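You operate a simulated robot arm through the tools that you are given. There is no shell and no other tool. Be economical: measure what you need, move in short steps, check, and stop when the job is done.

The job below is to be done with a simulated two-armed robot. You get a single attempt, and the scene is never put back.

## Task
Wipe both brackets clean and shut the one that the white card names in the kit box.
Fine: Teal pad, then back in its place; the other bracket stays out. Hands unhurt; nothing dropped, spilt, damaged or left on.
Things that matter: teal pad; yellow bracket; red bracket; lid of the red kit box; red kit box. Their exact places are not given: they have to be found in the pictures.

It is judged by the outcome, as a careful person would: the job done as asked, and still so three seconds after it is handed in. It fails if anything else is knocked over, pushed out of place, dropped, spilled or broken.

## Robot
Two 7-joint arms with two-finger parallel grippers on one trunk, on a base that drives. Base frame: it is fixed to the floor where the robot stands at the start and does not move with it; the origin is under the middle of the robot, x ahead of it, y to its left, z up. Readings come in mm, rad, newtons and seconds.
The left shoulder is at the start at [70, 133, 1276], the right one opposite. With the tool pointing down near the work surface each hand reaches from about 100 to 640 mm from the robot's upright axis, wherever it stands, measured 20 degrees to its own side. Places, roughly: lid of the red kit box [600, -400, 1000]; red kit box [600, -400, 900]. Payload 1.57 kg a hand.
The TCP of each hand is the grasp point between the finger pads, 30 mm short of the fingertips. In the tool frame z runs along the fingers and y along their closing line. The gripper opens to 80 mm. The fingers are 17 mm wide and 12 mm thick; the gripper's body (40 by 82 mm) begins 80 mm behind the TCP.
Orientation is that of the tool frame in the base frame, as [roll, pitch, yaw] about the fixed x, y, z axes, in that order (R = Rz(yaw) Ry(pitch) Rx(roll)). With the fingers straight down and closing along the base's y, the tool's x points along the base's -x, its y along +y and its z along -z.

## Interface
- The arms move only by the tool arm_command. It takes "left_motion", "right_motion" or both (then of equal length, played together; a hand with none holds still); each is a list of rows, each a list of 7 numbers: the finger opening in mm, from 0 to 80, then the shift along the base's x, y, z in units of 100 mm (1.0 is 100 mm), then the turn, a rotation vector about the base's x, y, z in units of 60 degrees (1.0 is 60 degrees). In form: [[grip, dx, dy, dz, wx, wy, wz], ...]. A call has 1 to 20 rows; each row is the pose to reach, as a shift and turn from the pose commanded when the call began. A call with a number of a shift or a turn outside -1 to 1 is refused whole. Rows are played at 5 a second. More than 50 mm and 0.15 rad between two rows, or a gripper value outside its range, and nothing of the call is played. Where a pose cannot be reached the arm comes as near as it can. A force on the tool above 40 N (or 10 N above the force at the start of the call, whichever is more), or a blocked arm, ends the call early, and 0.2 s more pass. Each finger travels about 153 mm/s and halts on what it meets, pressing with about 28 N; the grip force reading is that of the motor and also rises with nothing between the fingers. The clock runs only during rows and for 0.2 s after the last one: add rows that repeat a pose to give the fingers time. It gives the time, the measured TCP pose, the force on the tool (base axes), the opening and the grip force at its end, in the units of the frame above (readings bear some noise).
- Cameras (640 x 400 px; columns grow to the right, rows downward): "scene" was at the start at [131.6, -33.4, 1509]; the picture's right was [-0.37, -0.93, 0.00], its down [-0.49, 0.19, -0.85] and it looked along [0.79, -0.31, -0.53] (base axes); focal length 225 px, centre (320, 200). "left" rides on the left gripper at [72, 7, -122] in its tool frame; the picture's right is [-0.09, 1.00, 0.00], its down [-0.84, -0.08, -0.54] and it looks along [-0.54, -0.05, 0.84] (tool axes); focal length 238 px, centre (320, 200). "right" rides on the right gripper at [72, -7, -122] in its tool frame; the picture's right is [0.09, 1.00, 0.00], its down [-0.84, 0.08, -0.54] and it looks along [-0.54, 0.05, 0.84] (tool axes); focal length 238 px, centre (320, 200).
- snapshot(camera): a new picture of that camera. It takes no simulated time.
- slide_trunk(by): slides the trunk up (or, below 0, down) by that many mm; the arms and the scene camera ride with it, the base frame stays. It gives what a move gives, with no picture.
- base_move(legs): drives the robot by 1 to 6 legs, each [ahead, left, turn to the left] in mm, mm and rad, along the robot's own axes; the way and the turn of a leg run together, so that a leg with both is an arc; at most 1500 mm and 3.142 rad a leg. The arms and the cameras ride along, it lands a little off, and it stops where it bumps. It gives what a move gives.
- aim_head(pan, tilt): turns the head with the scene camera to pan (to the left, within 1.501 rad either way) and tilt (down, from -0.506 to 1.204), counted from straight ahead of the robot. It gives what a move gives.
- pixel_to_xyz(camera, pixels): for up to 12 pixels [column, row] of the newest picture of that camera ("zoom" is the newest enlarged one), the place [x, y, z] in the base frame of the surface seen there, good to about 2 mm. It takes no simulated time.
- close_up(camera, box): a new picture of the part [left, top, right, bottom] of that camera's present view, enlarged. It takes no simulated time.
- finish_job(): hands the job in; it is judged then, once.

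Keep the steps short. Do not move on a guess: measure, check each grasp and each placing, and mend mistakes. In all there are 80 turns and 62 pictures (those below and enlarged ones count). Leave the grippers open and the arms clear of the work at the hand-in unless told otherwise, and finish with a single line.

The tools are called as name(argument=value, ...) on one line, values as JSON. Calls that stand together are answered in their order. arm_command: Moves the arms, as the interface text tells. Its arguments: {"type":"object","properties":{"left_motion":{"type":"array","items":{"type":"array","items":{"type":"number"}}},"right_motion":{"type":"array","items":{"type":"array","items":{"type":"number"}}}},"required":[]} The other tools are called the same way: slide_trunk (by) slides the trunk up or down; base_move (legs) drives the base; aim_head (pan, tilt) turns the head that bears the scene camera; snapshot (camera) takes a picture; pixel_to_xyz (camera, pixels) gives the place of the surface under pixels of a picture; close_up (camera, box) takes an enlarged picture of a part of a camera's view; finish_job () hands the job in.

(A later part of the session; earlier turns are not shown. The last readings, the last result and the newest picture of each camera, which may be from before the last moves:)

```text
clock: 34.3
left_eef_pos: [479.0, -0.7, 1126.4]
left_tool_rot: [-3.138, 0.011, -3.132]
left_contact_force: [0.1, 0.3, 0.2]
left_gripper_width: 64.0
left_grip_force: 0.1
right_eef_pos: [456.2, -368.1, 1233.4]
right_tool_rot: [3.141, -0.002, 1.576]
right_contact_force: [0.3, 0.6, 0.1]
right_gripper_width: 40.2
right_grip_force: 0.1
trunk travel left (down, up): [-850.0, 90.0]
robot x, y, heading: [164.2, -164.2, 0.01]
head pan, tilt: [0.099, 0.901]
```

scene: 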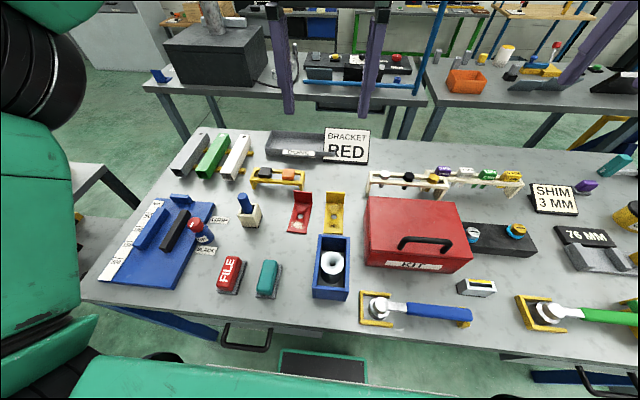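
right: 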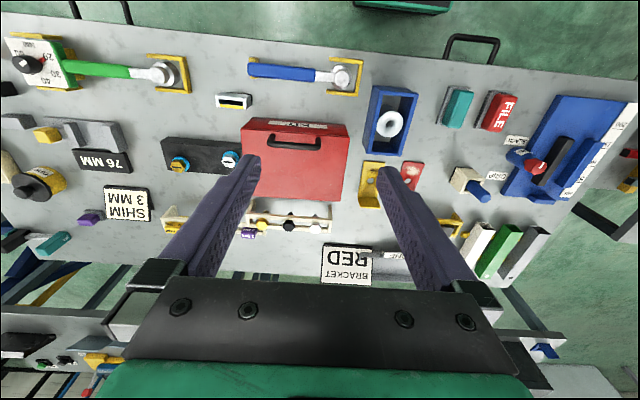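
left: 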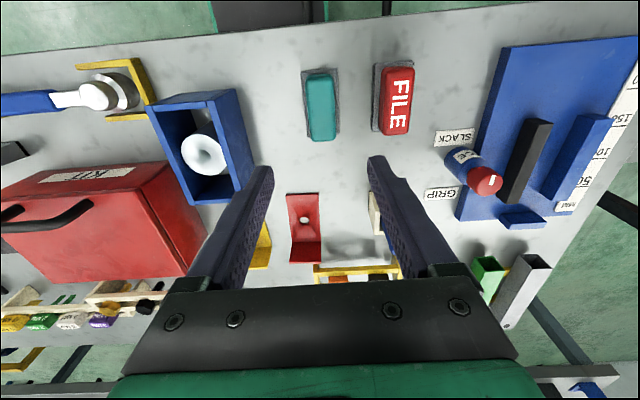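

Yaw is good. Now I'll tilt -60° about y while lowering 90 mm.

arm_command(right_motion=[[40, 0, 0, 0, 0, -0.125, 0], [40, 0, 0, -0.1, 0, -0.25, 0], [40, 0, 0, -0.2, 0, -0.375, 0], [40, 0, 0, -0.3, 0, -0.5, 0], [40, 0, 0, -0.45, 0, -0.625, 0], [40, 0, 0, -0.6, 0, -0.75, 0], [40, 0, 0, -0.75, 0, -0.875, 0], [40, 0, 0, -0.9, 0, -1.0, 0], [40, 0, 0, -0.9, 0, -1.0, 0]])

snapshot(camera="right")

snapshot(camera="scene")

```text
clock: 36.3
left_eef_pos: [477.1, -1.4, 1127.4]
left_tool_rot: [-3.137, 0.012, -3.131]
left_contact_force: [0.3, -0.6, 0.6]
left_gripper_width: 63.9
left_grip_force: 0.0
right_eef_pos: [584.4, -542.9, 1194.5]
right_tool_rot: [2.129, -0.027, 1.563]
right_contact_force: [0.4, 0.8, 0.2]
right_gripper_width: 40.0
right_grip_force: 0.1
right hand out of reach, approached as far as the arm can: row 2, 3, 4, 5, 6, 7, 8, 9
trunk travel left (down, up): [-850.0, 90.0]
robot x, y, heading: [168.0, -163.7, 0.011]
head pan, tilt: [0.099, 0.901]
```

```text
33 pictures are left
```

right: 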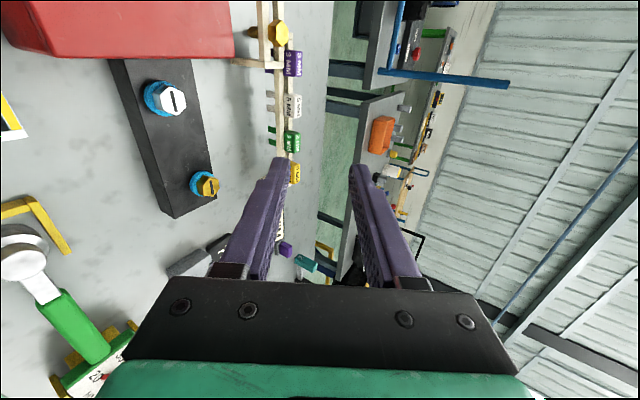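

```text
32 pictures are left
```

scene: 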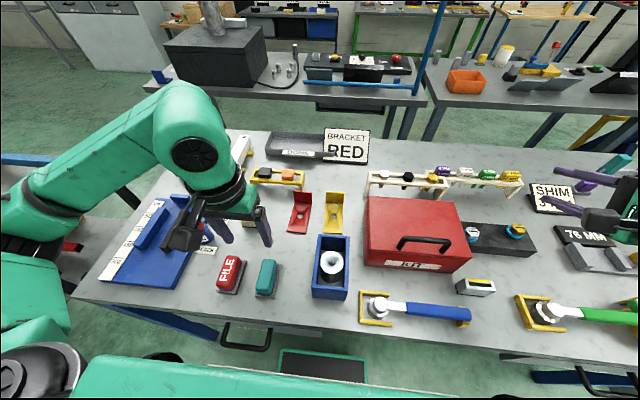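

With the robot this near, the tilted pose folds the arm too far, so the hand slid off to (584, -543, 1194); nothing was touched. I'll back the robot off to about (45, -60), where the whole lid arc should be in reach.

base_move(legs=[[-123, 103, 0]])

arm_command(right_motion=[[40, 0, 0, 0, 0, 0, 0]])

```text
clock: 37.7
left_eef_pos: [357.4, 98.4, 1127.0]
left_tool_rot: [-3.137, 0.008, -3.133]
left_contact_force: [-0.4, 0.2, 0.1]
left_gripper_width: 64.0
left_grip_force: 0.1
right_eef_pos: [464.5, -440.7, 1194.0]
right_tool_rot: [2.131, 0.003, 1.575]
right_contact_force: [-0.1, 0.4, -1.4]
right_gripper_width: 39.8
right_grip_force: 0.1
trunk travel left (down, up): [-850.0, 90.0]
robot x, y, heading: [45.8, -59.5, 0.006]
head pan, tilt: [0.099, 0.901]
```

```text
clock: 38.1
left_eef_pos: [355.1, 100.1, 1126.6]
left_tool_rot: [-3.137, 0.008, -3.133]
left_contact_force: [0.5, -0.4, -1.3]
left_gripper_width: 64.0
left_grip_force: 0.1
right_eef_pos: [462.5, -438.3, 1194.0]
right_tool_rot: [2.129, 0.008, 1.572]
right_contact_force: [0.3, -0.7, -0.8]
right_gripper_width: 40.2
right_grip_force: 0.0
trunk travel left (down, up): [-850.0, 90.0]
robot x, y, heading: [46.8, -63.2, 0.01]
head pan, tilt: [0.099, 0.901]
```

Pose is now (463, -439, 1194), tilt 58°. I'll move in front of the bar: first to (490, -368, 1094).

arm_command(right_motion=[[40, 0.05, 0.2, -0.25, 0, 0, 0], [40, 0.1, 0.4, -0.5, 0, 0, 0], [40, 0.15, 0.6, -0.75, 0, 0, 0], [40, 0.22, 0.7, -1.0, 0, 0, 0], [40, 0.22, 0.7, -1.0, 0, 0, 0]])

snapshot(camera="right")

aim_head(pan=-0.5, tilt=0.7)

snapshot(camera="scene")

```text
clock: 39.3
left_eef_pos: [354.7, 100.7, 1127.4]
left_tool_rot: [-3.135, 0.011, -3.132]
left_contact_force: [0.3, 0.2, -0.7]
left_gripper_width: 64.2
left_grip_force: 0.1
right_eef_pos: [483.3, -365.1, 1093.1]
right_tool_rot: [2.129, 0.006, 1.575]
right_contact_force: [0.0, 0.0, 0.3]
right_gripper_width: 40.0
right_grip_force: 0.1
right hand out of reach, approached as far as the arm can: row 1, 2, 3
trunk travel left (down, up): [-850.0, 90.0]
robot x, y, heading: [45.5, -58.5, 0.004]
head pan, tilt: [0.099, 0.901]
```

```text
31 pictures are left
```

right: 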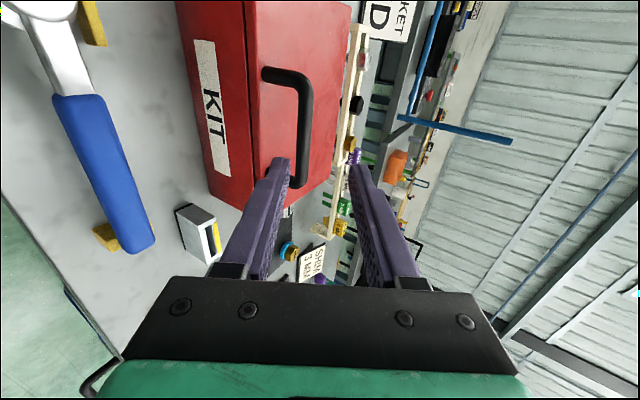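

```text
clock: 40.3
left_eef_pos: [356.1, 100.7, 1126.3]
left_tool_rot: [-3.136, 0.011, -3.134]
left_contact_force: [0.6, -0.9, -0.1]
left_gripper_width: 63.8
left_grip_force: 0.0
right_eef_pos: [483.6, -366.1, 1094.6]
right_tool_rot: [2.13, 0.007, 1.574]
right_contact_force: [0.0, -0.1, 1.1]
right_gripper_width: 39.6
right_grip_force: 0.0
trunk travel left (down, up): [-850.0, 90.0]
robot x, y, heading: [44.8, -61.2, 0.005]
head pan, tilt: [-0.499, 0.7]
```

```text
30 pictures are left
```

scene: 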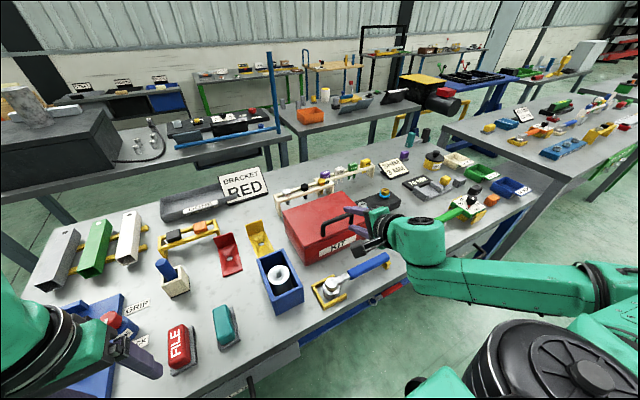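

I'll measure the bar from the right camera, then approach.

pixel_to_xyz(camera="right", pixels=[[301, 90], [303, 110], [304, 140], [297, 110], [309, 110], [250, 110]])

close_up(camera="right", box=[220, 40, 380, 240])

```text
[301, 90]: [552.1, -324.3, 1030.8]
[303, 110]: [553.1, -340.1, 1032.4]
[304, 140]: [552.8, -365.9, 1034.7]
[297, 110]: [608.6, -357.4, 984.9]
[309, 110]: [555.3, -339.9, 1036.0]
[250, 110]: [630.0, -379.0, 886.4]
```

```text
2.00 times, centred on (300, 140) of right
```

zoom: 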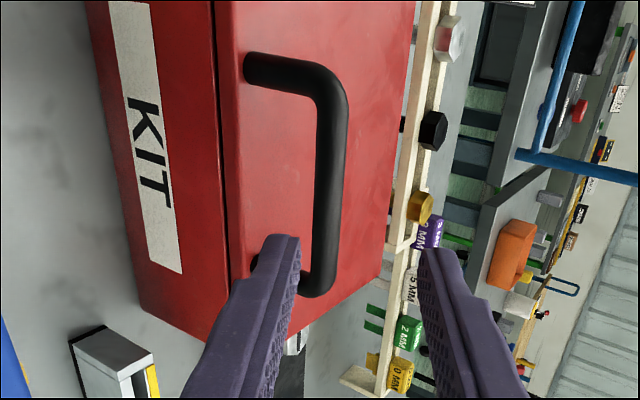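

The bar centre is confirmed at about (558, 1030). I'll line up at (499, -366, 1067), then slide along the tool axis so the bar enters between the fingers (opening 36).

arm_command(right_motion=[[36, 0.08, 0, -0.14, 0, 0, 0], [36, 0.15, 0, -0.27, 0, 0, 0], [36, 0.15, 0, -0.27, 0, 0, 0], [36, 0.32, 0, -0.38, 0, 0, 0], [36, 0.49, 0, -0.48, 0, 0, 0], [36, 0.49, 0, -0.48, 0, 0, 0]])

close_up(camera="right", box=[180, 40, 440, 260])

```text
clock: 41.7
left_eef_pos: [355.7, 99.8, 1126.7]
left_tool_rot: [-3.134, 0.012, -3.133]
left_contact_force: [0.2, 0.2, 0.4]
left_gripper_width: 64.1
left_grip_force: 0.0
right_eef_pos: [525.4, -373.7, 1061.7]
right_tool_rot: [2.131, 0.006, 1.576]
right_contact_force: [-0.5, -1.0, 0.6]
right_gripper_width: 36.0
right_grip_force: 0.1
right hand out of reach, approached as far as the arm can: row 5, 6
trunk travel left (down, up): [-850.0, 90.0]
robot x, y, heading: [44.8, -60.9, 0.008]
head pan, tilt: [-0.499, 0.7]
```

```text
1.82 times, centred on (310, 150) of right
```

zoom: 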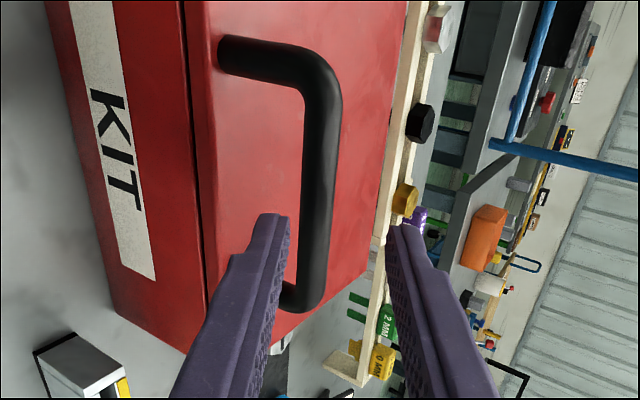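

The low tilted end of the approach is out of the arm's reach. I'll back out along the axis and lessen the tilt to 30°, which also clears the lid.

arm_command(right_motion=[[36, -0.17, 0.08, 0.1, 0, 0, 0], [36, -0.34, 0.08, 0.3, 0, 0, 0], [36, -0.34, 0.08, 0.6, 0, 0, 0], [36, -0.3, 0.08, 0.6, 0, 0.12, 0], [36, -0.25, 0.08, 0.6, 0, 0.24, 0], [36, -0.2, 0.08, 0.6, 0, 0.36, 0], [36, -0.15, 0.08, 0.6, 0, 0.48, 0], [36, -0.15, 0.08, 0.6, 0, 0.48, 0]])

base_move(legs=[[30, 0, 0]])

arm_command(right_motion=[[36, 0, 0, 0, 0, 0, 0]])

```text
clock: 43.5
left_eef_pos: [355.1, 100.4, 1126.8]
left_tool_rot: [-3.136, 0.012, -3.133]
left_contact_force: [-0.1, 0.3, 0.5]
left_gripper_width: 63.7
left_grip_force: 0.0
right_eef_pos: [509.5, -368.3, 1121.2]
right_tool_rot: [2.634, 0.003, 1.578]
right_contact_force: [0.2, -0.9, -0.1]
right_gripper_width: 36.1
right_grip_force: 0.2
right hand out of reach, approached as far as the arm can: row 3, 4
trunk travel left (down, up): [-850.0, 90.0]
robot x, y, heading: [45.5, -62.5, 0.004]
head pan, tilt: [-0.499, 0.7]
```

```text
clock: 44.3
left_eef_pos: [378.5, 100.5, 1128.4]
left_tool_rot: [-3.138, 0.016, -3.133]
left_contact_force: [-0.1, 0.2, -0.2]
left_gripper_width: 63.9
left_grip_force: 0.0
right_eef_pos: [532.7, -368.5, 1124.5]
right_tool_rot: [2.624, 0.003, 1.576]
right_contact_force: [-1.8, -0.1, 0.2]
right_gripper_width: 36.1
right_grip_force: 0.1
trunk travel left (down, up): [-850.0, 90.0]
robot x, y, heading: [77.6, -61.2, 0.004]
head pan, tilt: [-0.499, 0.7]
```

```text
clock: 44.7
left_eef_pos: [387.7, 99.7, 1125.2]
left_tool_rot: [-3.137, 0.009, -3.133]
left_contact_force: [-0.3, -0.1, -0.5]
left_gripper_width: 63.9
left_grip_force: 0.1
right_eef_pos: [540.9, -368.1, 1119.4]
right_tool_rot: [2.634, 0.003, 1.578]
right_contact_force: [0.9, 0.1, 0.2]
right_gripper_width: 35.9
right_grip_force: 0.1
trunk travel left (down, up): [-850.0, 90.0]
robot x, y, heading: [70.8, -59.2, 0.008]
head pan, tilt: [-0.499, 0.7]
```

Tilt is 29° at (541, -368, 1120). I'll line up at (524, 1091) and check that before sliding in.

arm_command(right_motion=[[36, -0.1, 0, -0.1, 0, 0, 0], [36, -0.17, 0, -0.29, 0, 0, 0], [36, -0.17, 0, -0.29, 0, 0, 0]])

close_up(camera="right", box=[180, 40, 440, 260])

```text
clock: 45.5
left_eef_pos: [385.3, 100.8, 1126.7]
left_tool_rot: [-3.135, 0.012, -3.131]
left_contact_force: [0.1, 0.7, -0.5]
left_gripper_width: 63.9
left_grip_force: 0.0
right_eef_pos: [523.4, -367.0, 1093.9]
right_tool_rot: [2.63, 0.004, 1.575]
right_contact_force: [0.5, 0.6, -0.4]
right_gripper_width: 36.0
right_grip_force: 0.2
trunk travel left (down, up): [-850.0, 90.0]
robot x, y, heading: [77.2, -61.6, -0.0]
head pan, tilt: [-0.499, 0.7]
```

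```text
1.82 times, centred on (310, 150) of right
```

zoom: 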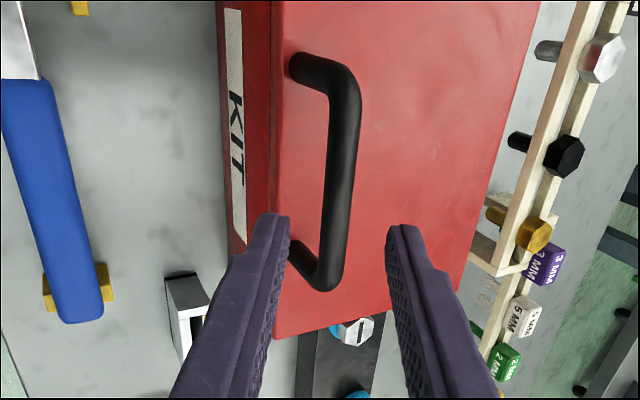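

The bar is centred between the fingers. Sliding in along the axis now.

arm_command(right_motion=[[36, 0.1, 0, -0.18, 0, 0, 0], [36, 0.2, 0, -0.36, 0, 0, 0], [36, 0.29, 0, -0.54, 0, 0, 0], [36, 0.29, 0, -0.54, 0, 0, 0]])

close_up(camera="right", box=[180, 40, 440, 260])

```text
clock: 46.5
left_eef_pos: [384.6, 99.0, 1125.7]
left_tool_rot: [-3.138, 0.01, -3.133]
left_contact_force: [0.1, 0.5, 0.2]
left_gripper_width: 63.9
left_grip_force: 0.1
right_eef_pos: [553.4, -368.8, 1040.8]
right_tool_rot: [2.631, 0.004, 1.577]
right_contact_force: [-0.1, 0.0, -0.3]
right_gripper_width: 36.0
right_grip_force: 0.0
trunk travel left (down, up): [-850.0, 90.0]
robot x, y, heading: [74.4, -58.4, 0.0]
head pan, tilt: [-0.499, 0.7]
```

```text
1.82 times, centred on (310, 150) of right
```

zoom: 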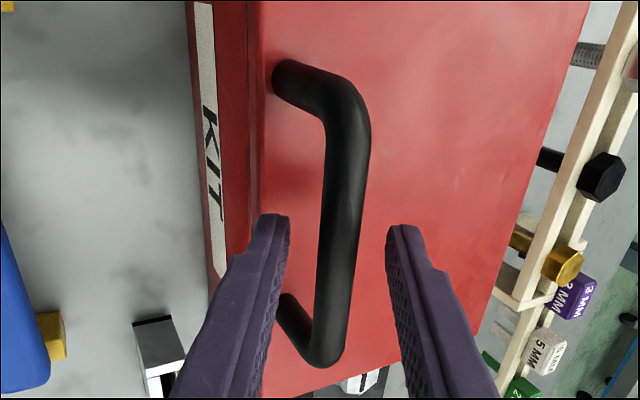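

The bar is inside the fingers. I'll close on it and lift to a lid angle of 15° to test the arc.

arm_command(right_motion=[[5, 0, 0, 0, 0, 0, 0], [5, 0, 0, 0, 0, 0, 0], [5, 0, 0, 0, 0, 0, 0], [5, 0.06, 0, 0.13, 0, 0, 0], [5, 0.13, 0, 0.255, 0, 0, 0], [5, 0.21, 0, 0.37, 0, 0, 0], [5, 0.21, 0, 0.37, 0, 0, 0]])

close_up(camera="scene", box=[240, 160, 440, 300])

```text
clock: 48.1
left_eef_pos: [382.3, 100.8, 1126.2]
left_tool_rot: [-3.136, 0.011, -3.134]
left_contact_force: [0.1, 0.0, -0.1]
left_gripper_width: 63.7
left_grip_force: 0.0
right_eef_pos: [572.2, -369.5, 1076.5]
right_tool_rot: [2.63, 0.004, 1.576]
right_contact_force: [-6.2, -2.3, 2.0]
right_gripper_width: 13.8
right_grip_force: 28.0
trunk travel left (down, up): [-850.0, 90.0]
robot x, y, heading: [74.3, -63.6, 0.008]
head pan, tilt: [-0.499, 0.7]
```

```text
2.86 times, centred on (340, 230) of scene
```

zoom: 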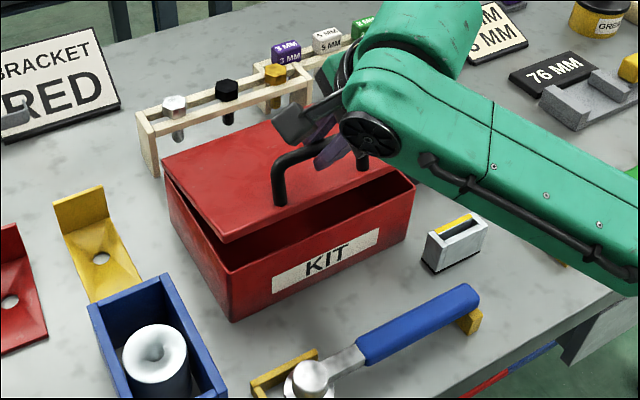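

The lid swings open on a rear hinge. I'll continue along the arc to 50°.

arm_command(right_motion=[[5, 0.09, 0, 0.11, 0, 0, 0], [5, 0.19, 0, 0.21, 0, 0, 0], [5, 0.3, 0, 0.305, 0, 0, 0], [5, 0.42, 0, 0.388, 0, 0, 0], [5, 0.54, 0, 0.46, 0, 0, 0], [5, 0.67, 0, 0.52, 0, 0, 0], [5, 0.806, 0, 0.57, 0, 0, 0], [5, 0.806, 0, 0.57, 0, 0, 0]])

close_up(camera="scene", box=[240, 140, 440, 280])

```text
clock: 49.9
left_eef_pos: [383.7, 101.4, 1127.6]
left_tool_rot: [-3.136, 0.012, -3.132]
left_contact_force: [-0.4, -0.2, 0.9]
left_gripper_width: 64.1
left_grip_force: 0.0
right_eef_pos: [650.3, -369.1, 1134.2]
right_tool_rot: [2.628, 0.004, 1.577]
right_contact_force: [-4.4, -0.3, 1.8]
right_gripper_width: 13.5
right_grip_force: 28.4
trunk travel left (down, up): [-850.0, 90.0]
robot x, y, heading: [75.0, -63.0, 0.007]
head pan, tilt: [-0.499, 0.7]
```

```text
2.86 times, centred on (340, 210) of scene
```

zoom: 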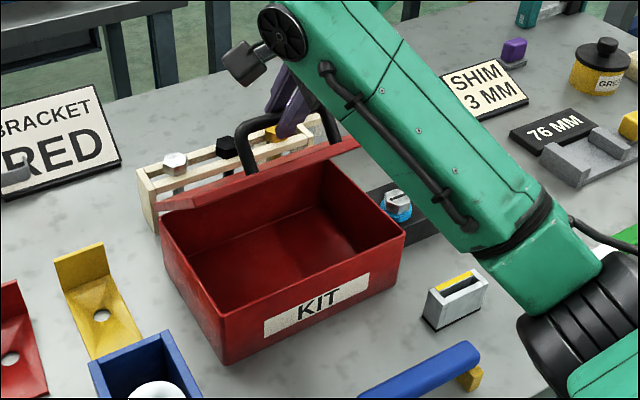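

All steady. Continuing to 85° while tilting the hand a bit more forward for reach.

arm_command(right_motion=[[5, 0.14, 0, 0.035, 0, -0.04, 0], [5, 0.28, 0, 0.063, 0, -0.08, 0], [5, 0.423, 0, 0.074, 0, -0.12, 0], [5, 0.565, 0, 0.077, 0, -0.16, 0], [5, 0.708, 0, 0.064, 0, -0.2, 0], [5, 0.849, 0, 0.042, 0, -0.24, 0], [5, 0.987, 0, 0.005, 0, -0.28, 0], [5, 0.987, 0, 0.005, 0, -0.28, 0]])

close_up(camera="scene", box=[240, 100, 440, 280])

```text
clock: 51.7
left_eef_pos: [379.1, 101.5, 1128.1]
left_tool_rot: [-3.134, 0.019, -3.136]
left_contact_force: [0.0, 0.1, 0.1]
left_gripper_width: 63.8
left_grip_force: 0.0
right_eef_pos: [745.3, -367.0, 1138.9]
right_tool_rot: [2.328, 0.007, 1.575]
right_contact_force: [-2.0, -5.3, 23.5]
right_gripper_width: 13.9
right_grip_force: 28.4
trunk travel left (down, up): [-850.0, 90.0]
robot x, y, heading: [72.7, -60.8, 0.005]
head pan, tilt: [-0.499, 0.7]
```

```text
2.22 times, centred on (340, 190) of scene
```

zoom: 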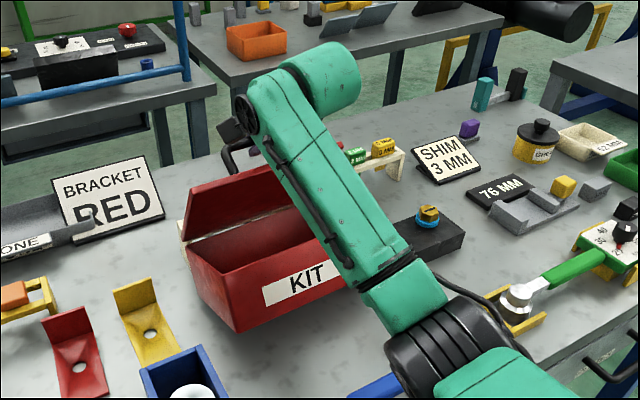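

The lid is near 85°. Upward force of 23 N shows the real arc is a little higher than mine, so I'll ease up 6 mm, loosen the grip into a cage, and go on to ~100°.

arm_command(right_motion=[[5, 0, 0, 0.06, 0, 0, 0], [20, 0, 0, 0.06, 0, 0, 0], [20, 0.135, 0, 0.02, 0, 0, 0], [20, 0.265, 0, -0.04, 0, 0, 0], [20, 0.39, 0, -0.1, 0, 0, 0], [20, 0.39, 0, -0.1, 0, 0, 0]])

close_up(camera="scene", box=[240, 100, 440, 280])

snapshot(camera="right")

```text
clock: 53.1
left_eef_pos: [384.8, 100.6, 1126.4]
left_tool_rot: [-3.137, 0.01, -3.134]
left_contact_force: [-0.2, 0.3, 0.1]
left_gripper_width: 64.0
left_grip_force: 0.2
right_eef_pos: [788.7, -367.4, 1123.2]
right_tool_rot: [2.339, 0.007, 1.577]
right_contact_force: [0.1, 0.0, 0.1]
right_gripper_width: 20.3
right_grip_force: 0.3
trunk travel left (down, up): [-850.0, 90.0]
robot x, y, heading: [76.2, -61.4, 0.006]
head pan, tilt: [-0.499, 0.7]
```

```text
2.22 times, centred on (340, 190) of scene
```

zoom: 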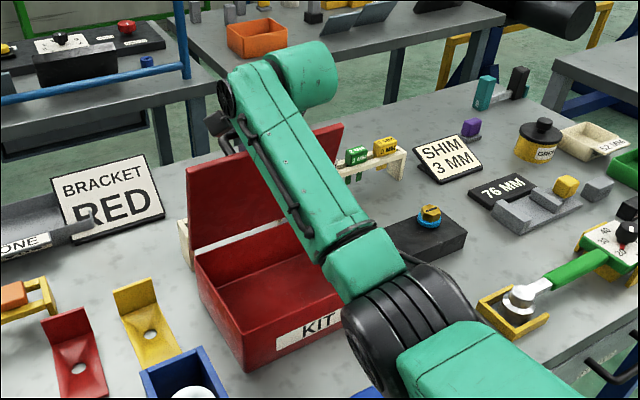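

```text
21 pictures are left
```

right: 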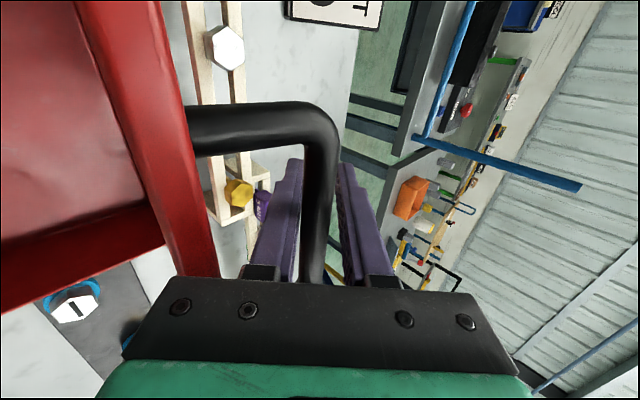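

The lid is past vertical. I'll push on a little to find its stop.

arm_command(right_motion=[[20, 0.12, 0, -0.08, 0, 0, 0], [20, 0.23, 0, -0.17, 0, 0, 0], [20, 0.23, 0, -0.17, 0, 0, 0]])

close_up(camera="right", box=[0, 0, 480, 300])

pixel_to_xyz(camera="zoom", pixels=[[330, 120], [270, 145], [250, 100], [100, 100], [200, 250], [310, 180]])

```text
clock: 53.9
left_eef_pos: [381.3, 102.1, 1126.0]
left_tool_rot: [-3.134, 0.013, -3.135]
left_contact_force: [0.1, 0.7, 0.0]
left_gripper_width: 63.9
left_grip_force: 0.0
right_eef_pos: [811.2, -365.6, 1122.2]
right_tool_rot: [2.309, 0.012, 1.569]
right_contact_force: [-7.6, -3.6, 31.4]
right_gripper_width: 27.9
right_grip_force: 5.0
trunk travel left (down, up): [-850.0, 90.0]
robot x, y, heading: [70.7, -57.1, 0.005]
head pan, tilt: [-0.499, 0.7]
stopped in row 3 (right hand): the force on the tool passed its limit (the readings are from after the stop); the commanded pose is now the measured one
```

```text
1.33 times, centred on (240, 150) of right
```

zoom: 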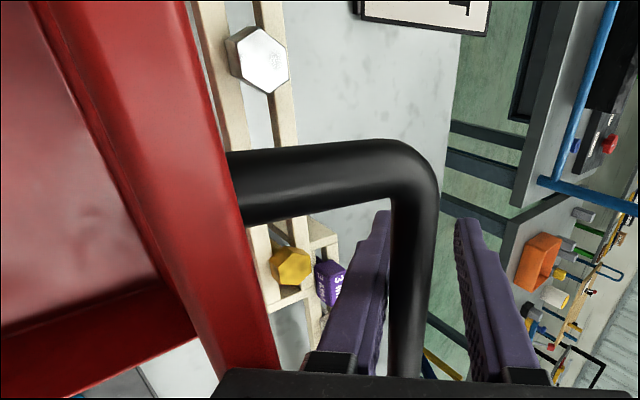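

```text
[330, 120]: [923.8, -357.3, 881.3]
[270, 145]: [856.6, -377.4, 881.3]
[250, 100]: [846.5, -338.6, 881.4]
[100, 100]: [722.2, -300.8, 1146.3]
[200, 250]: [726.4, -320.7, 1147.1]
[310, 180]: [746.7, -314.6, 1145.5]
```

The gripper body has met the lid's upper edge (about (727, 1147)). The lid is past vertical, so I'll ease up and withdraw along the finger axis slowly, watching the lid.

arm_command(right_motion=[[34, 0.0, 0, 0.1, 0, 0, 0], [34, 0.0, 0, 0.15, 0, 0, 0], [34, -0.1, 0, 0.26, 0, 0, 0], [34, -0.2, 0, 0.38, 0, 0, 0], [34, -0.3, 0, 0.5, 0, 0, 0], [34, -0.3, 0, 0.5, 0, 0, 0]])

close_up(camera="scene", box=[240, 80, 440, 280])

```text
clock: 55.3
left_eef_pos: [385.0, 98.9, 1125.2]
left_tool_rot: [-3.136, 0.01, -3.135]
left_contact_force: [-0.7, 0.2, -0.4]
left_gripper_width: 63.9
left_grip_force: 0.1
right_eef_pos: [783.7, -365.4, 1162.2]
right_tool_rot: [2.327, 0.007, 1.572]
right_contact_force: [-2.1, 1.2, -7.9]
right_gripper_width: 40.9
right_grip_force: 3.9
trunk travel left (down, up): [-850.0, 90.0]
robot x, y, heading: [72.0, -61.3, 0.003]
head pan, tilt: [-0.499, 0.7]
```

```text
2.00 times, centred on (340, 180) of scene
```

zoom: 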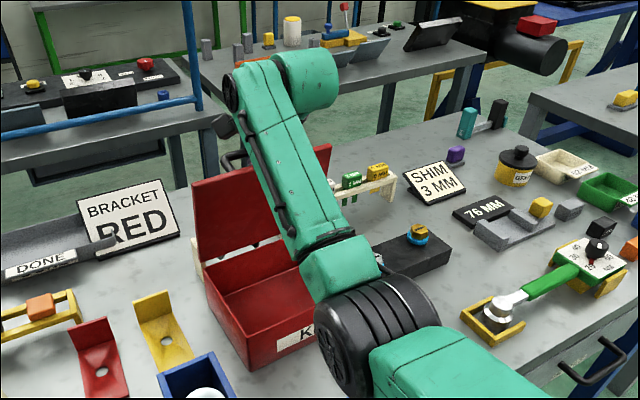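

The fingers are being held at 41 mm with -8 N, so something touches a finger. I'll look.

close_up(camera="right", box=[0, 0, 480, 300])

pixel_to_xyz(camera="zoom", pixels=[[410, 200], [415, 240], [395, 240], [310, 170], [180, 150], [400, 260], [375, 255], [465, 240]])

```text
1.33 times, centred on (240, 150) of right
```

zoom: 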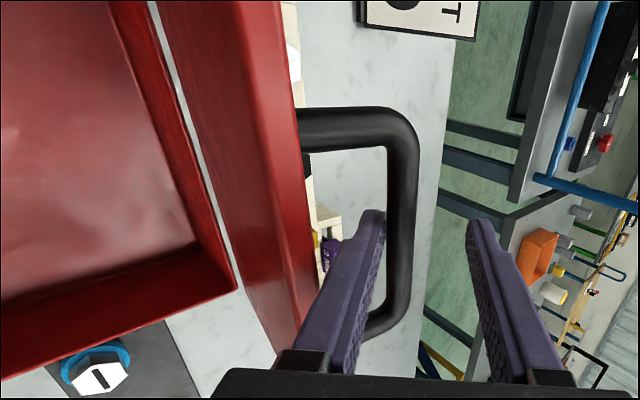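

```text
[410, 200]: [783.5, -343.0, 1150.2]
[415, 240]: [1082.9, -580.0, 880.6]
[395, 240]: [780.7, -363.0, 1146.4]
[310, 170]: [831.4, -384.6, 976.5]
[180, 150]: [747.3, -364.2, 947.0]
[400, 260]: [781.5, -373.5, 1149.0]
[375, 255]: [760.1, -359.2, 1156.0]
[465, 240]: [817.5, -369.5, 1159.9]
```

The bar leans on the lower finger. I'll recentre by shifting 8 mm toward that side, then withdraw along the axis.

arm_command(right_motion=[[40, -0.055, 0, -0.058, 0, 0, 0], [40, -0.055, 0, -0.058, 0, 0, 0], [40, -0.13, 0, 0.01, 0, 0, 0], [40, -0.2, 0, 0.08, 0, 0, 0], [40, -0.2, 0, 0.08, 0, 0, 0]])

close_up(camera="right", box=[0, 0, 480, 300])

```text
clock: 56.5
left_eef_pos: [386.6, 99.8, 1126.5]
left_tool_rot: [-3.135, 0.011, -3.136]
left_contact_force: [0.1, -0.8, 2.2]
left_gripper_width: 64.1
left_grip_force: 0.1
right_eef_pos: [765.4, -365.9, 1171.1]
right_tool_rot: [2.325, 0.01, 1.572]
right_contact_force: [-0.8, 0.1, 0.5]
right_gripper_width: 40.2
right_grip_force: 0.0
trunk travel left (down, up): [-850.0, 90.0]
robot x, y, heading: [75.5, -63.0, 0.004]
head pan, tilt: [-0.499, 0.7]
```

```text
1.33 times, centred on (240, 150) of right
```

zoom: 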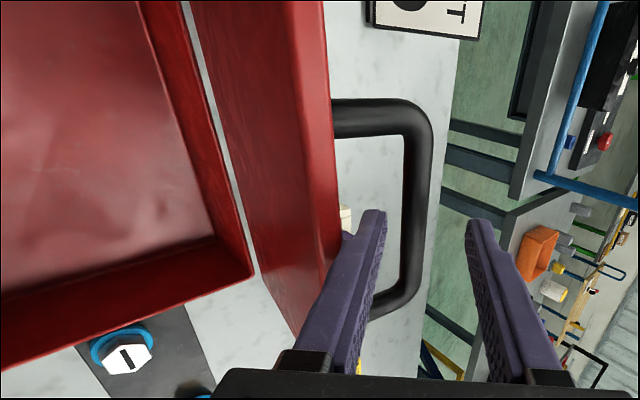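

No force now and the lid stays. I'll withdraw further along the axis, up and back.

arm_command(right_motion=[[40, -0.15, 0, 0.15, 0, 0, 0], [40, -0.3, 0, 0.3, 0, 0, 0], [40, -0.45, 0, 0.5, 0, 0, 0], [40, -0.7, 0, 0.75, 0, 0, 0], [40, -1.0, 0, 1.0, 0, 0, 0], [40, -1.0, 0, 1.0, 0, 0, 0]])

snapshot(camera="scene")

```text
clock: 57.9
left_eef_pos: [386.0, 100.0, 1125.5]
left_tool_rot: [-3.138, 0.01, -3.135]
left_contact_force: [-0.6, 0.2, -0.2]
left_gripper_width: 63.9
left_grip_force: 0.1
right_eef_pos: [663.9, -366.3, 1269.6]
right_tool_rot: [2.327, 0.008, 1.573]
right_contact_force: [-1.0, 0.8, 0.3]
right_gripper_width: 40.0
right_grip_force: 0.1
trunk travel left (down, up): [-850.0, 90.0]
robot x, y, heading: [76.0, -61.7, 0.006]
head pan, tilt: [-0.499, 0.7]
```

```text
16 pictures are left
```

scene: 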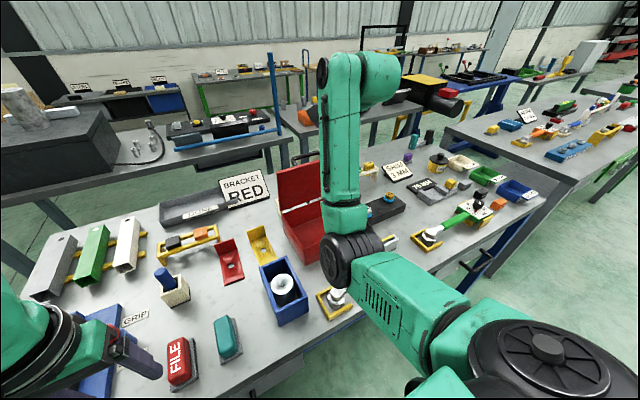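

The lid stands open on its own. Plan: grip the red bracket's upright across its faces with the right hand (yaw 90°, straight down), then turn it 90° so it lies along y in the box. First I'll straighten the hand, drawing it back a little.

arm_command(right_motion=[[40, -0.13, 0, 0, 0, 0.13, 0], [40, -0.27, 0, 0, 0, 0.26, 0], [40, -0.4, 0, 0, 0, 0.39, 0], [40, -0.53, 0, 0, 0, 0.52, 0], [40, -0.67, 0, 0, 0, 0.65, 0], [40, -0.8, 0, 0, 0, 0.778, 0], [40, -0.8, 0, 0, 0, 0.778, 0]])

base_move(legs=[[0, 50, 0], [100, 0, 0]])

arm_command(right_motion=[[40, 0, 0, 0, 0, 0, 0]])

```text
clock: 59.5
left_eef_pos: [384.8, 100.7, 1127.3]
left_tool_rot: [-3.135, 0.009, -3.135]
left_contact_force: [-0.1, -0.1, -0.4]
left_gripper_width: 64.3
left_grip_force: 0.0
right_eef_pos: [585.2, -367.7, 1269.2]
right_tool_rot: [-3.141, 0.005, 1.581]
right_contact_force: [0.3, -0.5, -0.9]
right_gripper_width: 39.8
right_grip_force: 0.1
trunk travel left (down, up): [-850.0, 90.0]
robot x, y, heading: [74.0, -62.2, 0.001]
head pan, tilt: [-0.499, 0.7]
```

```text
clock: 61.2
left_eef_pos: [484.3, 147.1, 1128.1]
left_tool_rot: [-3.135, 0.014, -3.14]
left_contact_force: [0.7, -0.3, 0.7]
left_gripper_width: 63.6
left_grip_force: 0.1
right_eef_pos: [681.6, -320.6, 1270.7]
right_tool_rot: [3.138, 0.003, 1.573]
right_contact_force: [-0.1, 0.0, -0.6]
right_gripper_width: 40.1
right_grip_force: 0.1
trunk travel left (down, up): [-850.0, 90.0]
robot x, y, heading: [174.5, -10.2, -0.002]
head pan, tilt: [-0.499, 0.7]
```

```text
clock: 61.6
left_eef_pos: [486.8, 146.1, 1125.7]
left_tool_rot: [-3.138, 0.011, -3.14]
left_contact_force: [-0.9, -0.4, 0.0]
left_gripper_width: 64.0
left_grip_force: 0.0
right_eef_pos: [683.8, -323.1, 1269.5]
right_tool_rot: [3.139, 0.003, 1.573]
right_contact_force: [-0.9, 0.4, -0.2]
right_gripper_width: 39.9
right_grip_force: 0.0
trunk travel left (down, up): [-850.0, 90.0]
robot x, y, heading: [176.0, -12.8, 0.003]
head pan, tilt: [-0.499, 0.7]
```

Now I'll carry the right hand over to the red upright at (744, -54), staying high past the lid.

arm_command(right_motion=[[40, 0.05, 0.25, 0, 0, 0, 0], [40, 0.1, 0.5, 0, 0, 0, 0], [40, 0.15, 0.75, 0, 0, 0, 0], [40, 0.2, 1.0, 0, 0, 0, 0]])

arm_command(right_motion=[[40, 0.05, 0.3, 0, 0, 0, 0], [40, 0.1, 0.6, -0.2, 0, 0, 0], [40, 0.15, 0.9, -0.5, 0, 0, 0], [40, 0.2, 1.0, -0.8, 0, 0, 0], [40, 0.2, 1.0, -0.8, 0, 0, 0]])

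arm_command(right_motion=[[40, 0.06, 0.25, -0.25, 0, 0, 0], [40, 0.12, 0.5, -0.5, 0, 0, 0], [40, 0.2, 0.68, -0.75, 0, 0, 0], [40, 0.2, 0.68, -1.0, 0, 0, 0], [40, 0.2, 0.68, -1.0, 0, 0, 0]])

snapshot(camera="right")

```text
clock: 62.6
left_eef_pos: [483.0, 146.6, 1127.8]
left_tool_rot: [-3.136, 0.016, -3.14]
left_contact_force: [-0.3, 0.0, 0.8]
left_gripper_width: 64.0
left_grip_force: 0.1
right_eef_pos: [700.5, -228.8, 1276.2]
right_tool_rot: [3.129, 0.016, 1.561]
right_contact_force: [0.3, 1.7, -0.5]
right_gripper_width: 40.0
right_grip_force: 0.1
right hand out of reach, approached as far as the arm can: row 2, 3
trunk travel left (down, up): [-850.0, 90.0]
robot x, y, heading: [173.0, -15.4, 0.001]
head pan, tilt: [-0.499, 0.7]
```

```text
clock: 63.8
left_eef_pos: [487.0, 147.7, 1128.1]
left_tool_rot: [-3.136, 0.012, -3.139]
left_contact_force: [-0.2, -0.7, 0.4]
left_gripper_width: 63.8
left_grip_force: 0.0
right_eef_pos: [712.2, -187.2, 1265.4]
right_tool_rot: [3.142, -0.003, 1.566]
right_contact_force: [-0.1, -0.4, -0.3]
right_gripper_width: 40.0
right_grip_force: 0.0
right hand out of reach, approached as far as the arm can: row 2, 3, 4, 5
trunk travel left (down, up): [-850.0, 90.0]
robot x, y, heading: [178.6, -10.1, -0.0]
head pan, tilt: [-0.499, 0.7]
```

```text
clock: 65.0
left_eef_pos: [488.9, 147.3, 1126.9]
left_tool_rot: [-3.136, 0.011, -3.139]
left_contact_force: [-0.3, 0.4, 1.4]
left_gripper_width: 64.0
left_grip_force: 0.0
right_eef_pos: [711.1, -187.4, 1267.3]
right_tool_rot: [3.14, -0.003, 1.566]
right_contact_force: [0.2, 0.5, 0.4]
right_gripper_width: 39.9
right_grip_force: 0.0
right hand out of reach, approached as far as the arm can: row 1, 2, 3, 4, 5
trunk travel left (down, up): [-850.0, 90.0]
robot x, y, heading: [171.1, -13.5, -0.002]
head pan, tilt: [-0.499, 0.7]
```

```text
15 pictures are left
```

right: 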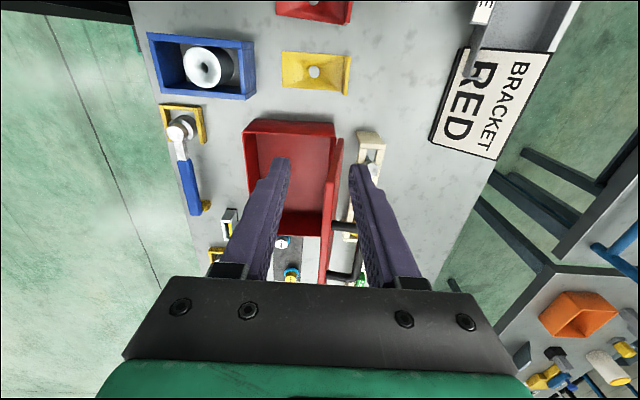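

The right arm won't go further left at that yaw. I'll drive the robot 150 mm left so the bracket falls on the right arm's own side, then lower.

base_move(legs=[[0, 150, 0]])

arm_command(right_motion=[[40, 0, -0.05, -0.25, 0, 0, 0], [40, 0, -0.1, -0.5, 0, 0, 0], [40, 0, -0.15, -0.75, 0, 0, 0], [40, 0, -0.2, -1.0, 0, 0, 0], [40, 0, -0.2, -1.0, 0, 0, 0]])

```text
clock: 66.4
left_eef_pos: [487.7, 297.4, 1127.3]
left_tool_rot: [-3.138, 0.012, -3.136]
left_contact_force: [-0.1, 0.2, -0.3]
left_gripper_width: 64.1
left_grip_force: 0.0
right_eef_pos: [712.1, -38.5, 1265.8]
right_tool_rot: [3.139, -0.005, 1.567]
right_contact_force: [0.1, 0.3, -0.2]
right_gripper_width: 40.1
right_grip_force: 0.1
trunk travel left (down, up): [-850.0, 90.0]
robot x, y, heading: [175.0, 137.4, 0.005]
head pan, tilt: [-0.499, 0.7]
```

```text
clock: 67.6
left_eef_pos: [488.3, 299.4, 1127.6]
left_tool_rot: [-3.137, 0.011, -3.135]
left_contact_force: [-0.2, 0.5, 0.4]
left_gripper_width: 63.9
left_grip_force: 0.1
right_eef_pos: [724.5, -62.4, 1167.8]
right_tool_rot: [-3.14, -0.002, 1.57]
right_contact_force: [-0.4, 0.4, -0.4]
right_gripper_width: 39.9
right_grip_force: 0.1
right hand out of reach, approached as far as the arm can: row 1, 2, 3, 4, 5
trunk travel left (down, up): [-850.0, 90.0]
robot x, y, heading: [177.7, 139.4, 0.01]
head pan, tilt: [-0.499, 0.7]
```

Lower works here. I'll go on to about (744, -55, 1068) and look.

arm_command(right_motion=[[40, 0.05, 0.02, -0.25, 0, 0, 0], [40, 0.1, 0.05, -0.5, 0, 0, 0], [40, 0.2, 0.08, -0.75, 0, 0, 0], [40, 0.2, 0.08, -1.0, 0, 0, 0], [40, 0.2, 0.08, -1.0, 0, 0, 0]])

snapshot(camera="right")

```text
clock: 68.8
left_eef_pos: [486.7, 299.1, 1126.8]
left_tool_rot: [-3.136, 0.011, -3.136]
left_contact_force: [1.4, -0.3, 0.1]
left_gripper_width: 64.1
left_grip_force: 0.0
right_eef_pos: [741.1, -53.2, 1068.3]
right_tool_rot: [3.142, -0.004, 1.567]
right_contact_force: [-0.2, -0.5, -0.1]
right_gripper_width: 40.2
right_grip_force: 0.1
trunk travel left (down, up): [-850.0, 90.0]
robot x, y, heading: [176.1, 135.9, 0.003]
head pan, tilt: [-0.499, 0.7]
```

```text
14 pictures are left
```

right: 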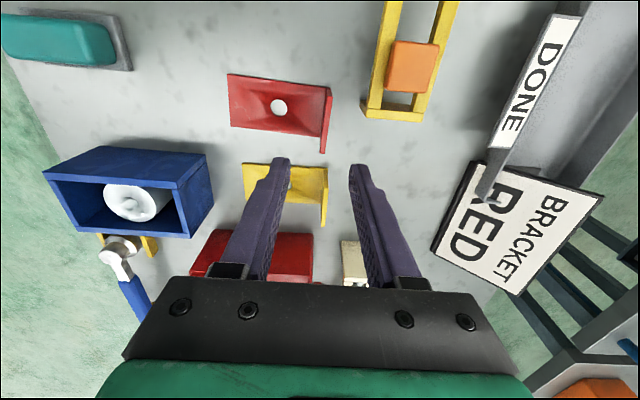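

pixel_to_xyz(camera="right", pixels=[[330, 92], [327, 120], [323, 148], [332, 100], [300, 110], [316, 95], [232, 78], [232, 122], [372, 115], [418, 118]])

close_up(camera="right", box=[220, 60, 440, 180])

```text
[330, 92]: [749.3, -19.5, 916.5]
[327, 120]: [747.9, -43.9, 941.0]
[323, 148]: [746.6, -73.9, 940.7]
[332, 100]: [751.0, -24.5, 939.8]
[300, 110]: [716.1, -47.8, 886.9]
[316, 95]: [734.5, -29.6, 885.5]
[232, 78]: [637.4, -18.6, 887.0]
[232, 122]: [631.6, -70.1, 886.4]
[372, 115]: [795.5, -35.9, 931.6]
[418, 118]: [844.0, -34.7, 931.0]
```

```text
2.91 times, centred on (330, 120) of right
```

zoom: 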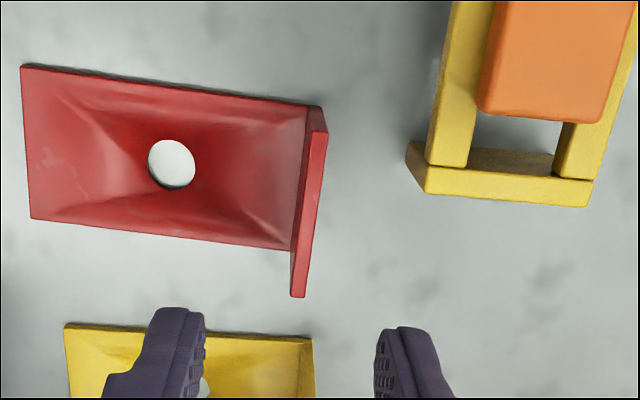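

The upright is centred at (748, -50), turned about -5°, top z 941. I'll turn the hand -5° and descend to 968, then 925.

arm_command(right_motion=[[38, 0.03, 0.03, -0.3, 0, 0, -0.04], [38, 0.07, 0.03, -0.6, 0, 0, -0.083], [38, 0.07, 0.03, -0.9, 0, 0, -0.083], [38, 0.07, 0.03, -0.95, 0, 0, -0.083], [38, 0.07, 0.03, -0.95, 0, 0, -0.083]])

close_up(camera="right", box=[180, 60, 460, 260])

```text
clock: 70.0
left_eef_pos: [487.0, 300.1, 1127.2]
left_tool_rot: [-3.138, 0.009, -3.137]
left_contact_force: [0.4, 0.1, -0.3]
left_gripper_width: 64.1
left_grip_force: 0.0
right_eef_pos: [748.1, -52.5, 973.1]
right_tool_rot: [3.138, -0.003, 1.48]
right_contact_force: [0.0, -0.2, -0.6]
right_gripper_width: 37.9
right_grip_force: 0.1
trunk travel left (down, up): [-850.0, 90.0]
robot x, y, heading: [174.2, 136.8, 0.001]
head pan, tilt: [-0.499, 0.7]
```

```text
2.00 times, centred on (320, 160) of right
```

zoom: 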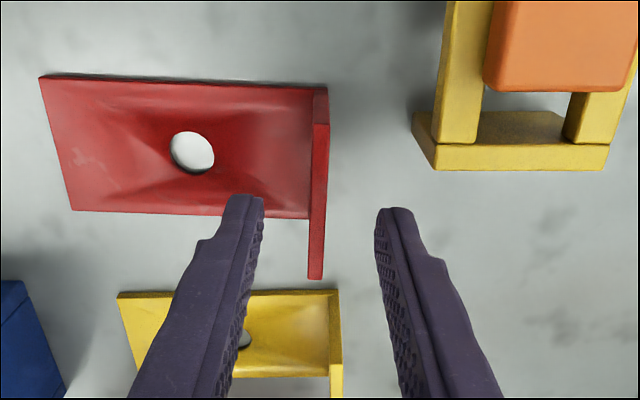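

Aligned, with the plate between the fingers. Lowering 47 mm and closing.

arm_command(right_motion=[[38, 0, 0.02, -0.25, 0, 0, 0], [38, 0, 0.02, -0.47, 0, 0, 0], [38, 0, 0.02, -0.47, 0, 0, 0], [0, 0, 0.02, -0.47, 0, 0, 0], [0, 0, 0.02, -0.47, 0, 0, 0], [0, 0, 0.02, -0.47, 0, 0, 0]])

```text
clock: 71.4
left_eef_pos: [486.8, 299.9, 1126.4]
left_tool_rot: [-3.136, 0.009, -3.137]
left_contact_force: [-0.1, 0.4, -0.6]
left_gripper_width: 64.0
left_grip_force: 0.1
right_eef_pos: [747.6, -49.7, 927.5]
right_tool_rot: [-3.141, -0.003, 1.479]
right_contact_force: [-1.2, 0.7, 0.3]
right_gripper_width: 5.7
right_grip_force: 25.9
trunk travel left (down, up): [-850.0, 90.0]
robot x, y, heading: [178.6, 136.3, 0.008]
head pan, tilt: [-0.499, 0.7]
```

Gripped at 5.7 mm. I'll lift 130 mm and draw back to x≈640.

arm_command(right_motion=[[0, 0, 0, 0.25, 0, 0, 0], [0, 0, 0, 0.5, 0, 0, 0], [0, 0, 0, 0.75, 0, 0, 0], [0, 0, 0, 1.0, 0, 0, 0], [0, 0, 0, 1.0, 0, 0, 0]])

arm_command(right_motion=[[0, -0.3, -0.1, 0.3, 0, 0, 0], [0, -0.6, -0.3, 0.5, 0, 0, 0], [0, -0.8, -0.6, 0.6, 0, 0, 0], [0, -1.0, -0.8, 0.6, 0, 0, 0], [0, -1.0, -0.8, 0.6, 0, 0, 0]])

snapshot(camera="right")

```text
clock: 72.6
left_eef_pos: [488.1, 299.7, 1126.4]
left_tool_rot: [-3.137, 0.011, -3.135]
left_contact_force: [0.5, -1.0, 0.2]
left_gripper_width: 64.0
left_grip_force: 0.1
right_eef_pos: [747.7, -47.3, 1026.3]
right_tool_rot: [3.14, -0.004, 1.481]
right_contact_force: [-0.8, 0.1, -4.7]
right_gripper_width: 5.8
right_grip_force: 25.8
trunk travel left (down, up): [-850.0, 90.0]
robot x, y, heading: [175.6, 138.0, 0.001]
head pan, tilt: [-0.499, 0.7]
```

```text
clock: 73.8
left_eef_pos: [489.4, 297.9, 1126.2]
left_tool_rot: [-3.138, 0.011, -3.136]
left_contact_force: [0.5, 0.4, 0.2]
left_gripper_width: 64.0
left_grip_force: 0.1
right_eef_pos: [652.0, -139.9, 1087.8]
right_tool_rot: [-3.14, -0.007, 1.479]
right_contact_force: [0.8, 0.8, -3.7]
right_gripper_width: 6.0
right_grip_force: 25.7
right hand out of reach, approached as far as the arm can: row 1, 2, 3, 4, 5
trunk travel left (down, up): [-850.0, 90.0]
robot x, y, heading: [173.0, 134.5, 0.004]
head pan, tilt: [-0.499, 0.7]
```

```text
11 pictures are left
```

right: 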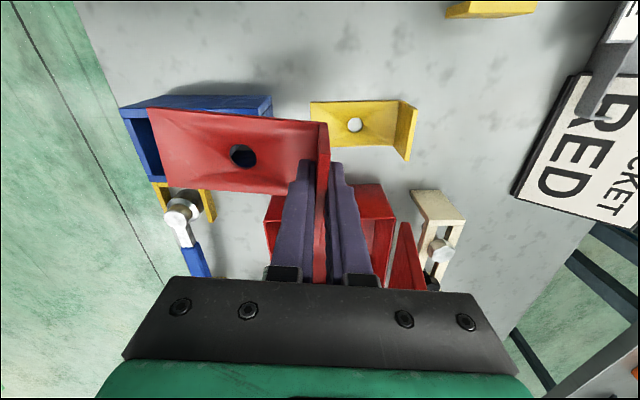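

The bracket is held level. I'll turn it +57° while moving toward the box, then the rest.

arm_command(right_motion=[[0, -0.04, -0.11, 0, 0, 0, 0.125], [0, -0.08, -0.22, 0, 0, 0, 0.25], [0, -0.12, -0.33, 0, 0, 0, 0.375], [0, -0.16, -0.45, 0, 0, 0, 0.5], [0, -0.2, -0.56, 0, 0, 0, 0.625], [0, -0.24, -0.68, 0, 0, 0, 0.75], [0, -0.28, -0.8, 0, 0, 0, 0.875], [0, -0.3, -0.9, 0, 0, 0, 1.0], [0, -0.3, -0.9, 0, 0, 0, 1.0]])

arm_command(right_motion=[[0, 0, -0.17, 0, 0, 0, 0.12], [0, 0, -0.34, 0, 0, 0, 0.24], [0, 0, -0.51, 0, 0, 0, 0.36], [0, 0, -0.68, 0, 0, 0, 0.48], [0, 0, -0.84, 0, 0, 0, 0.585], [0, 0, -0.84, 0, 0, 0, 0.585]])

```text
clock: 75.8
left_eef_pos: [487.3, 297.8, 1126.8]
left_tool_rot: [-3.137, 0.009, -3.137]
left_contact_force: [0.0, 0.5, 0.1]
left_gripper_width: 63.8
left_grip_force: 0.1
right_eef_pos: [624.8, -229.4, 1087.3]
right_tool_rot: [3.139, -0.004, 2.528]
right_contact_force: [1.0, -0.2, -5.5]
right_gripper_width: 5.9
right_grip_force: 25.6
trunk travel left (down, up): [-850.0, 90.0]
robot x, y, heading: [173.7, 137.9, 0.006]
head pan, tilt: [-0.499, 0.7]
```

```text
clock: 77.2
left_eef_pos: [488.4, 299.7, 1126.4]
left_tool_rot: [-3.137, 0.01, -3.135]
left_contact_force: [-0.4, 0.2, -0.6]
left_gripper_width: 64.1
left_grip_force: 0.0
right_eef_pos: [622.5, -312.2, 1086.2]
right_tool_rot: [3.141, -0.003, -3.141]
right_contact_force: [-0.4, -0.1, -4.7]
right_gripper_width: 5.9
right_grip_force: 26.0
trunk travel left (down, up): [-850.0, 90.0]
robot x, y, heading: [175.1, 138.3, 0.001]
head pan, tilt: [-0.499, 0.7]
```

Now the hand is at (622, -312, 1086), yaw square. I'll check the view into the box before lowering.

snapshot(camera="right")

pixel_to_xyz(camera="right", pixels=[[320, 110], [260, 110], [400, 150], [230, 90], [390, 90], [320, 200], [200, 200], [400, 200]])

```text
10 pictures are left
```

right: 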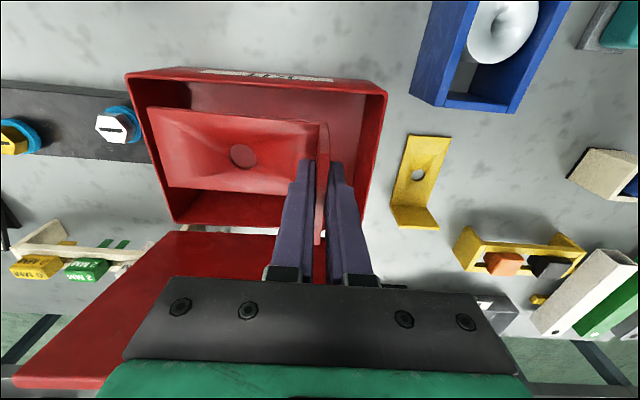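

```text
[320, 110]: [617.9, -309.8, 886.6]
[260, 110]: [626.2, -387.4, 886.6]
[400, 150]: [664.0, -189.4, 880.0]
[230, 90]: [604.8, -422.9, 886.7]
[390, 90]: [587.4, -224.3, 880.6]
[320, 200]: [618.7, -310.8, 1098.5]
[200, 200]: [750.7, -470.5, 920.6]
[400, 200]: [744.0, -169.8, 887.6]
```

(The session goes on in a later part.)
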